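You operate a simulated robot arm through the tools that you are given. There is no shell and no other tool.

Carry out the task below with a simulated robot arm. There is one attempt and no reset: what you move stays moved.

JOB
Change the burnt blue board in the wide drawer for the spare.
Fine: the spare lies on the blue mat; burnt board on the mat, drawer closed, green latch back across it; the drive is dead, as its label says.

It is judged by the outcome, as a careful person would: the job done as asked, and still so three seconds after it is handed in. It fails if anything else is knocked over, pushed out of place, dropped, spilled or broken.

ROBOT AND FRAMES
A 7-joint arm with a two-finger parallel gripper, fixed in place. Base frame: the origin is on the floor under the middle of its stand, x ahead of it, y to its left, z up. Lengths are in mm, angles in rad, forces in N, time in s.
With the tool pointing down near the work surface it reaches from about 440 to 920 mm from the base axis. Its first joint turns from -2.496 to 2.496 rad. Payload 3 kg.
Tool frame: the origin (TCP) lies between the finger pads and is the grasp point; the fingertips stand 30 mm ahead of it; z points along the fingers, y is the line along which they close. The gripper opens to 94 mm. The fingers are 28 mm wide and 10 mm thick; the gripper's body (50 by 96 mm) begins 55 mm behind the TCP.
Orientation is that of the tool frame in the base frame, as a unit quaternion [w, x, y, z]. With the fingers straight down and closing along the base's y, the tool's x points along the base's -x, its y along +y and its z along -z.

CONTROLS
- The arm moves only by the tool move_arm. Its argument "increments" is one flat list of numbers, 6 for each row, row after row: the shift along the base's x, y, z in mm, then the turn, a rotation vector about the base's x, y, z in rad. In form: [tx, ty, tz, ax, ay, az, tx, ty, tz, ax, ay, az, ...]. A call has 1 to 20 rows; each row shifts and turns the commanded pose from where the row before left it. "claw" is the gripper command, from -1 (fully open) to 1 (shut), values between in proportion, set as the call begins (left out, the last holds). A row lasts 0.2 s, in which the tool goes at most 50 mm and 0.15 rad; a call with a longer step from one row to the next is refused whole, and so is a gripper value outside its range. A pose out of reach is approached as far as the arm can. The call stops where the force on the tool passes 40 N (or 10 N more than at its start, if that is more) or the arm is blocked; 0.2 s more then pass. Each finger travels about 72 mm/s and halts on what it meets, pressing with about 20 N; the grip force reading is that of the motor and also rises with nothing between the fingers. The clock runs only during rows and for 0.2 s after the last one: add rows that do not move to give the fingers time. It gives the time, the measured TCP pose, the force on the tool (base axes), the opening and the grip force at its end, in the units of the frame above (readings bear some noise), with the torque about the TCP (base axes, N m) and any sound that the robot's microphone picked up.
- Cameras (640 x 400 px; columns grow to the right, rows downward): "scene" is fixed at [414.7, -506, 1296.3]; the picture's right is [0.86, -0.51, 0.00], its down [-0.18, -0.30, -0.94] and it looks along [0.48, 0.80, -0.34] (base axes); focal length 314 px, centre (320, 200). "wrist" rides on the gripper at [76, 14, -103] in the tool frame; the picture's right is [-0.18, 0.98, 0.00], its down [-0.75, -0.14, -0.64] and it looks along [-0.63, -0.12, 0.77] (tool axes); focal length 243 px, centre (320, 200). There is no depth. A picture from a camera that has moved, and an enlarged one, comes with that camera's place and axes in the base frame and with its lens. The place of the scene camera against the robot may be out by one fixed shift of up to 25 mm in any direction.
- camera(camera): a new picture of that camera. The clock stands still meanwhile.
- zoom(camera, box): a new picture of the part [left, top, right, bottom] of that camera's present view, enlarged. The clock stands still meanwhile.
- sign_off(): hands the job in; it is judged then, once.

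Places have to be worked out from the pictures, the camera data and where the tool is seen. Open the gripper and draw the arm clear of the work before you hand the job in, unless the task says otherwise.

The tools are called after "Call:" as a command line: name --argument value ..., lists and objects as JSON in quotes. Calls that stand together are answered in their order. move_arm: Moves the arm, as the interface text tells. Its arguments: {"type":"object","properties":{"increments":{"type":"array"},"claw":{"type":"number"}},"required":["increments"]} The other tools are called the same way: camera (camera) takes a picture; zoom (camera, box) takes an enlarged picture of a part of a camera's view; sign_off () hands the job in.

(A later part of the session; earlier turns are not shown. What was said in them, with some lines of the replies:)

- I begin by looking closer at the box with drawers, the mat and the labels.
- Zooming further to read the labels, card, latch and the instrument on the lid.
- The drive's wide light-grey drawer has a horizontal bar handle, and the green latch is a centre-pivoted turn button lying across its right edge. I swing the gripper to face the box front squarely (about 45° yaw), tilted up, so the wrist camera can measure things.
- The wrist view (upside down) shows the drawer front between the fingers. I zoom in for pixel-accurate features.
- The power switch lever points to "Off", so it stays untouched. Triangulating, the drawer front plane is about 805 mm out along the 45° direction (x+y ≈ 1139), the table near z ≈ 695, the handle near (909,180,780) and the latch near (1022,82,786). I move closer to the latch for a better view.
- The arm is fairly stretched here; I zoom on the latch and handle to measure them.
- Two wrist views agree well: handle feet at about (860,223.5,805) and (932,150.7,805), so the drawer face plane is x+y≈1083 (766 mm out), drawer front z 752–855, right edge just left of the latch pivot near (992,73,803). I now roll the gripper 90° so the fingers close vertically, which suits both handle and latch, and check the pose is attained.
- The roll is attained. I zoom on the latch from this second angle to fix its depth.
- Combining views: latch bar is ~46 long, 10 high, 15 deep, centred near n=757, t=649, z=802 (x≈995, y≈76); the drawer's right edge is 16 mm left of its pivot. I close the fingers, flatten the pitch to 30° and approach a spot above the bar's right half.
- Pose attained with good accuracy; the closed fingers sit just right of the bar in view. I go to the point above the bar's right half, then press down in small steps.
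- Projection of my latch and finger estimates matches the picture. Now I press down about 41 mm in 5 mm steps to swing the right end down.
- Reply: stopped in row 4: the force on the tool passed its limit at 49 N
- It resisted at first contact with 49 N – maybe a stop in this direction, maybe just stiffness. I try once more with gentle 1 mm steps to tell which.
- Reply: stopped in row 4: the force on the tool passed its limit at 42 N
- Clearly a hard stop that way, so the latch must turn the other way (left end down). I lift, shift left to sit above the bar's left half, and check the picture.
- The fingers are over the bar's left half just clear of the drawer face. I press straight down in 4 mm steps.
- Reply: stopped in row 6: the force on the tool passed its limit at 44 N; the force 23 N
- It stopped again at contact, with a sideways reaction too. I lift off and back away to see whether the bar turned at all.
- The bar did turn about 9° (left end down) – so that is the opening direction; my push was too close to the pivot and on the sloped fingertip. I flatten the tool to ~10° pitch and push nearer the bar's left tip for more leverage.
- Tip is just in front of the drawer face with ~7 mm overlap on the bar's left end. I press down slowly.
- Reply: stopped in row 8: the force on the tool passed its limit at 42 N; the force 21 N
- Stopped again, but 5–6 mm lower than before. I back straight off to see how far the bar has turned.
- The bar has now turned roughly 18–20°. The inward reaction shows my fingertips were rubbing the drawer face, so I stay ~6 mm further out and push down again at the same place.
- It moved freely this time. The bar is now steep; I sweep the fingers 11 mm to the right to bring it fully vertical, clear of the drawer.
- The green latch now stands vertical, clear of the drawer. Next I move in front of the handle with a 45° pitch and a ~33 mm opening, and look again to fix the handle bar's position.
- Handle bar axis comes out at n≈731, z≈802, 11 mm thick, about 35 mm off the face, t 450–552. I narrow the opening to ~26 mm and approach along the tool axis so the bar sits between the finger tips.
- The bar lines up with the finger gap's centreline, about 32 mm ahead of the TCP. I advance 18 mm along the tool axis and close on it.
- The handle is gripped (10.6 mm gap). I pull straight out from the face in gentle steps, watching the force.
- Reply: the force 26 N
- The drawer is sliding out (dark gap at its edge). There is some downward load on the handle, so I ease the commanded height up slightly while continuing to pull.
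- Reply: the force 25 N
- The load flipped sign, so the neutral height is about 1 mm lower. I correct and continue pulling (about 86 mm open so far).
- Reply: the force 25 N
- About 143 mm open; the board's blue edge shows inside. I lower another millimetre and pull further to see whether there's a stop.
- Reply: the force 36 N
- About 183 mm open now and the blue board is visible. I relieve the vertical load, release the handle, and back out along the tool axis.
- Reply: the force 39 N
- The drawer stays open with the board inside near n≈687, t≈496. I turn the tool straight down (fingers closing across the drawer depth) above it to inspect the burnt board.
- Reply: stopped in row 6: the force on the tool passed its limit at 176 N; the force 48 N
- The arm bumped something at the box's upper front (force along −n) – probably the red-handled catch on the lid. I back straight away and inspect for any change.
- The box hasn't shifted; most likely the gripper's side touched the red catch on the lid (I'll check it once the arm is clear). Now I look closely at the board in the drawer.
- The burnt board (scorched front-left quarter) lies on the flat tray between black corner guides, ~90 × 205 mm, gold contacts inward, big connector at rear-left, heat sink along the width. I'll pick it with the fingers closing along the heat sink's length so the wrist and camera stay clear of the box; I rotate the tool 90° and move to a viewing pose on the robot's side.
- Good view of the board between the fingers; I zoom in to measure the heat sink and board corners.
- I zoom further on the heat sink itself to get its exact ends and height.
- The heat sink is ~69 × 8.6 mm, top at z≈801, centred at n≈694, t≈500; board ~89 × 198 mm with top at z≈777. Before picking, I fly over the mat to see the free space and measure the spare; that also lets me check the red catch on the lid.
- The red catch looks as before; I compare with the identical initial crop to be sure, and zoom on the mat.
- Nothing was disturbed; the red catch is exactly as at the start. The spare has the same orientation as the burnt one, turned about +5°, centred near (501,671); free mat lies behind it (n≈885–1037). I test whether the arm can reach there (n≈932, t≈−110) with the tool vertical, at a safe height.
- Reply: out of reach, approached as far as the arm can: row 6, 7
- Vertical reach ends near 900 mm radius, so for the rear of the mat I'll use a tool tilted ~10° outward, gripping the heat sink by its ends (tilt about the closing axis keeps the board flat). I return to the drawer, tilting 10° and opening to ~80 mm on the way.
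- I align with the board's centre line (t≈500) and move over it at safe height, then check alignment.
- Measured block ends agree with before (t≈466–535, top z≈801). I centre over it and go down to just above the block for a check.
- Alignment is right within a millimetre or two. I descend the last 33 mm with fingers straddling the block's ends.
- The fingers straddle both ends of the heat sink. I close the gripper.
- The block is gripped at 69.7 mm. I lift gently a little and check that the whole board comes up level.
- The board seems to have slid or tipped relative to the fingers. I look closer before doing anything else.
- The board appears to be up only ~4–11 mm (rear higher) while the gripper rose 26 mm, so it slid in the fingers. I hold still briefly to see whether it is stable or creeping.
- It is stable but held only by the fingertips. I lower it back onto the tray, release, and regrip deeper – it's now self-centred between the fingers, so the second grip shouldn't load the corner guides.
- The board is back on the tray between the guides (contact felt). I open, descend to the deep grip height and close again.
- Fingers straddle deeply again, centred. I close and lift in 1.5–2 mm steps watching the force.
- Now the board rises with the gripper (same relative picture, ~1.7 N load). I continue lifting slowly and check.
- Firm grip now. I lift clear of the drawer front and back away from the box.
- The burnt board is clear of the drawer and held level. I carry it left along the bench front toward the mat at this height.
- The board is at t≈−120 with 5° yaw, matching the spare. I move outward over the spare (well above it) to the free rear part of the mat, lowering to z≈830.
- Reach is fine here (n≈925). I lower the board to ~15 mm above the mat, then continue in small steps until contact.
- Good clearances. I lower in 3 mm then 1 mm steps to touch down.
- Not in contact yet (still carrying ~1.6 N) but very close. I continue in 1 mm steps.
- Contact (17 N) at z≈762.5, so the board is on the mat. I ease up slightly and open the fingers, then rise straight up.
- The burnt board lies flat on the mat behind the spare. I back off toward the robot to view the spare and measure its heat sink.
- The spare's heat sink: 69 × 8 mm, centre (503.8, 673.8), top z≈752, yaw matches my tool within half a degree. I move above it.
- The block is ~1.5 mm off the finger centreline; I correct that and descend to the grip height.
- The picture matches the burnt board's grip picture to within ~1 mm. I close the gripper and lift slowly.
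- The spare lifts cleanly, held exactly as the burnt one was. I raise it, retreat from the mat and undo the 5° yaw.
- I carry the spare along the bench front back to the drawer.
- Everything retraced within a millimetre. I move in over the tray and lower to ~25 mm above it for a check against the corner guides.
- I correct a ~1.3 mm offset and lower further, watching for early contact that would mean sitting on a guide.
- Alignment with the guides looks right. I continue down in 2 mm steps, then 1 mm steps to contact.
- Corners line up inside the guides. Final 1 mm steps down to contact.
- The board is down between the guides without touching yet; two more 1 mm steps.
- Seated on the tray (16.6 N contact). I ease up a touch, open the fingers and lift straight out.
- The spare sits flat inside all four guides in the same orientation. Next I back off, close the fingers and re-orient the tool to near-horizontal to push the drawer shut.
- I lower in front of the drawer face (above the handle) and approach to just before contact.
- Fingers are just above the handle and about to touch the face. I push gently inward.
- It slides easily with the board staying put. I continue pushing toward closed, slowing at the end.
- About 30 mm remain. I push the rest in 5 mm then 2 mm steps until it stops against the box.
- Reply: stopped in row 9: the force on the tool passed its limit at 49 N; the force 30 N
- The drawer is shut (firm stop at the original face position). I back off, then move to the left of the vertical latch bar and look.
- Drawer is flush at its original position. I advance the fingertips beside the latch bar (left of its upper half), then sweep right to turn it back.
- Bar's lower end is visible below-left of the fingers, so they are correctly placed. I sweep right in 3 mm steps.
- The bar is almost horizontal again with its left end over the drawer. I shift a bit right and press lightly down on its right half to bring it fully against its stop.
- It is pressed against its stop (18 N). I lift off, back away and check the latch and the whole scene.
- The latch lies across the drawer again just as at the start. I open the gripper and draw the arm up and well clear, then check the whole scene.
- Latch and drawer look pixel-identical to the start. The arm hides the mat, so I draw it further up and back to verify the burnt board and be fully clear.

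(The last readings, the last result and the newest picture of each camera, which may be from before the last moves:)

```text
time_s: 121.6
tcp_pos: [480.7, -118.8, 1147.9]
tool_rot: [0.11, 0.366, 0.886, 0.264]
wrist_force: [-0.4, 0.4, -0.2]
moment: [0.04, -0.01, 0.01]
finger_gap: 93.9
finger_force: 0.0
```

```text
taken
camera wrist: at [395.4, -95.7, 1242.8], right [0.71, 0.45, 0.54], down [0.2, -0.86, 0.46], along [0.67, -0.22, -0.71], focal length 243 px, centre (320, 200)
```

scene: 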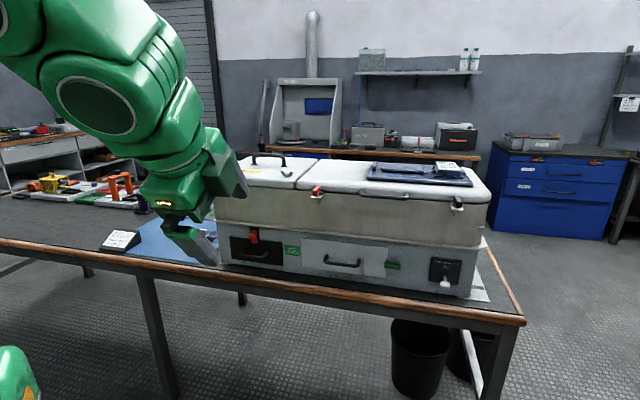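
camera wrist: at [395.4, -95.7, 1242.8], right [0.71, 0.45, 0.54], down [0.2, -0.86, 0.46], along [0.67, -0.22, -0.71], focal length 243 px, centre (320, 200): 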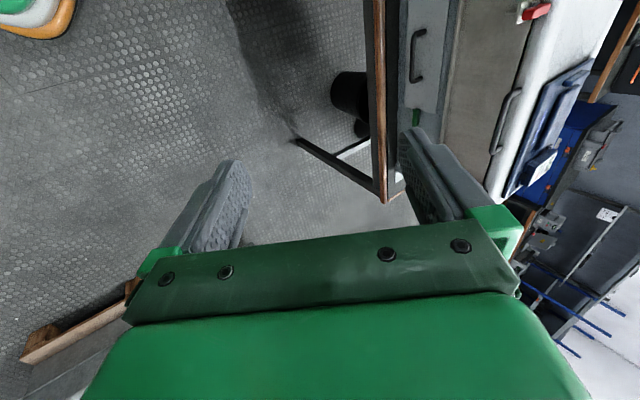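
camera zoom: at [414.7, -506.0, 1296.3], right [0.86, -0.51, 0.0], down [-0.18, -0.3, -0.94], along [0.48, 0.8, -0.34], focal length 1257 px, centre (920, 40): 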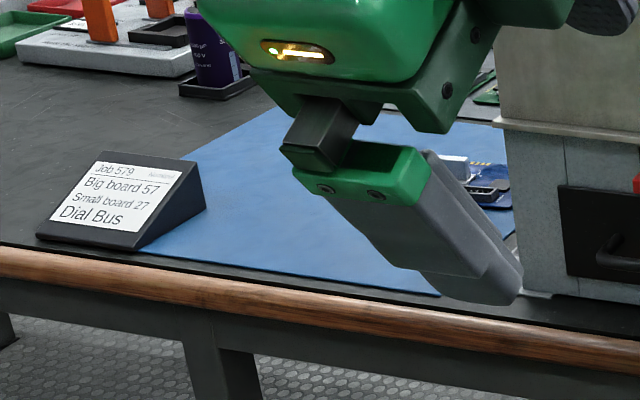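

I swing the arm back toward its starting area (higher up, clear of everything) so the mat can be seen.

Call:
move_arm --increments '[5, 46, 0, 0, 0, 0, 5, 46, 0, 0, 0, 0, 5, 46, 0, 0, 0, 0, 5, 46, 0, 0, 0, 0, 5, 46, 0, 0, 0, 0, 5, 46, 0, 0, 0, 0, 5, 46, 0, 0, 0, 0, 5, 46, 0, 0, 0, 0, 0, 0, 0, 0, 0, 0]'

Call:
camera --camera "scene"

Call:
zoom --camera "scene" --box '[90, 180, 250, 280]'

Call:
zoom --camera "scene" --box '[0, 160, 220, 270]'

```text
time_s: 123.6
tcp_pos: [520.3, 249.9, 1150.3]
tool_rot: [0.111, 0.366, 0.885, 0.264]
wrist_force: [0.4, 0.0, 0.0]
moment: [-0.05, 0.0, 0.0]
finger_gap: 94.3
finger_force: 0.1
```

```text
taken
```

scene: 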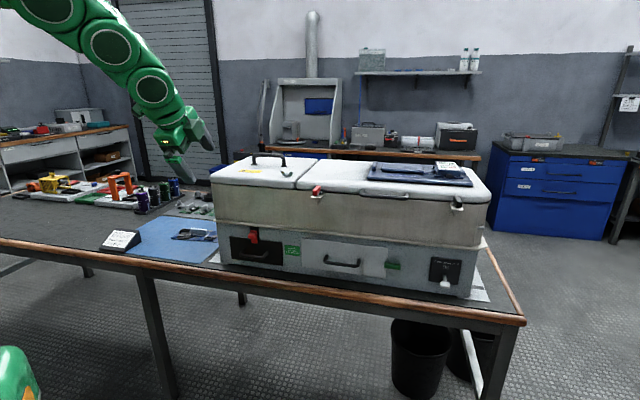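

```text
4.00 times, centred on (170, 230) of scene
camera zoom: at [414.7, -506.0, 1296.3], right [0.86, -0.51, 0.0], down [-0.18, -0.3, -0.94], along [0.48, 0.8, -0.34], focal length 1257 px, centre (920, 80)
```

zoom: 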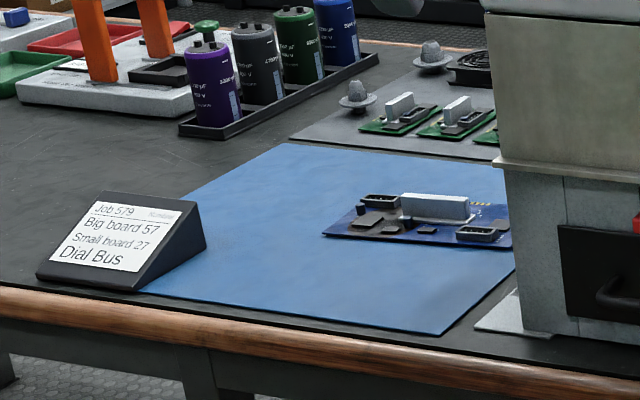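

```text
2.91 times, centred on (110, 215) of scene
camera zoom: at [414.7, -506.0, 1296.3], right [0.86, -0.51, 0.0], down [-0.18, -0.3, -0.94], along [0.48, 0.8, -0.34], focal length 914 px, centre (931, 156)
```

zoom: 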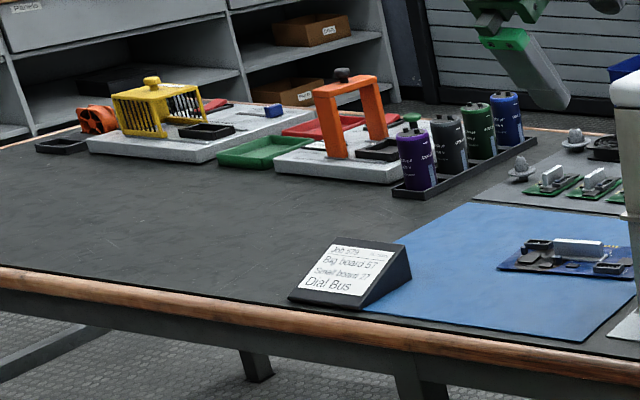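

The burnt board lies flat on the blue mat. The drawer is shut with the spare inside, the latch is across it, and nothing else has moved. The gripper is open and the arm is clear, so I hand the job in.

Call:
sign_off

```text
The job is handed in.
```

The spare is now in the wide drawer and the burnt board is on the blue mat. The drawer is closed, the green latch is back across it, and I have handed the job in.

- **Spare:** it sits flat inside all four corner guides, facing the same way as the old board.
- **Burnt board:** it lies flat on the rear part of the mat. The box hides its right end from the fixed camera. By my measurements the whole board is on the mat, about 25 mm inside the edge.
- **Contact with the lid catch:** while positioning over the open drawer, the gripper bumped something at the upper front of the box, most likely the red catch on the lid, at up to 176 N. I backed off and compared pictures with the start: the box and the catch look unchanged.
- **First lift of the burnt board:** it slipped in the fingers when I first raised it. I lowered it back onto the tray and gripped it again; the second lift held.
- **Check power switch:** its lever was at "Off", and I did not touch it.
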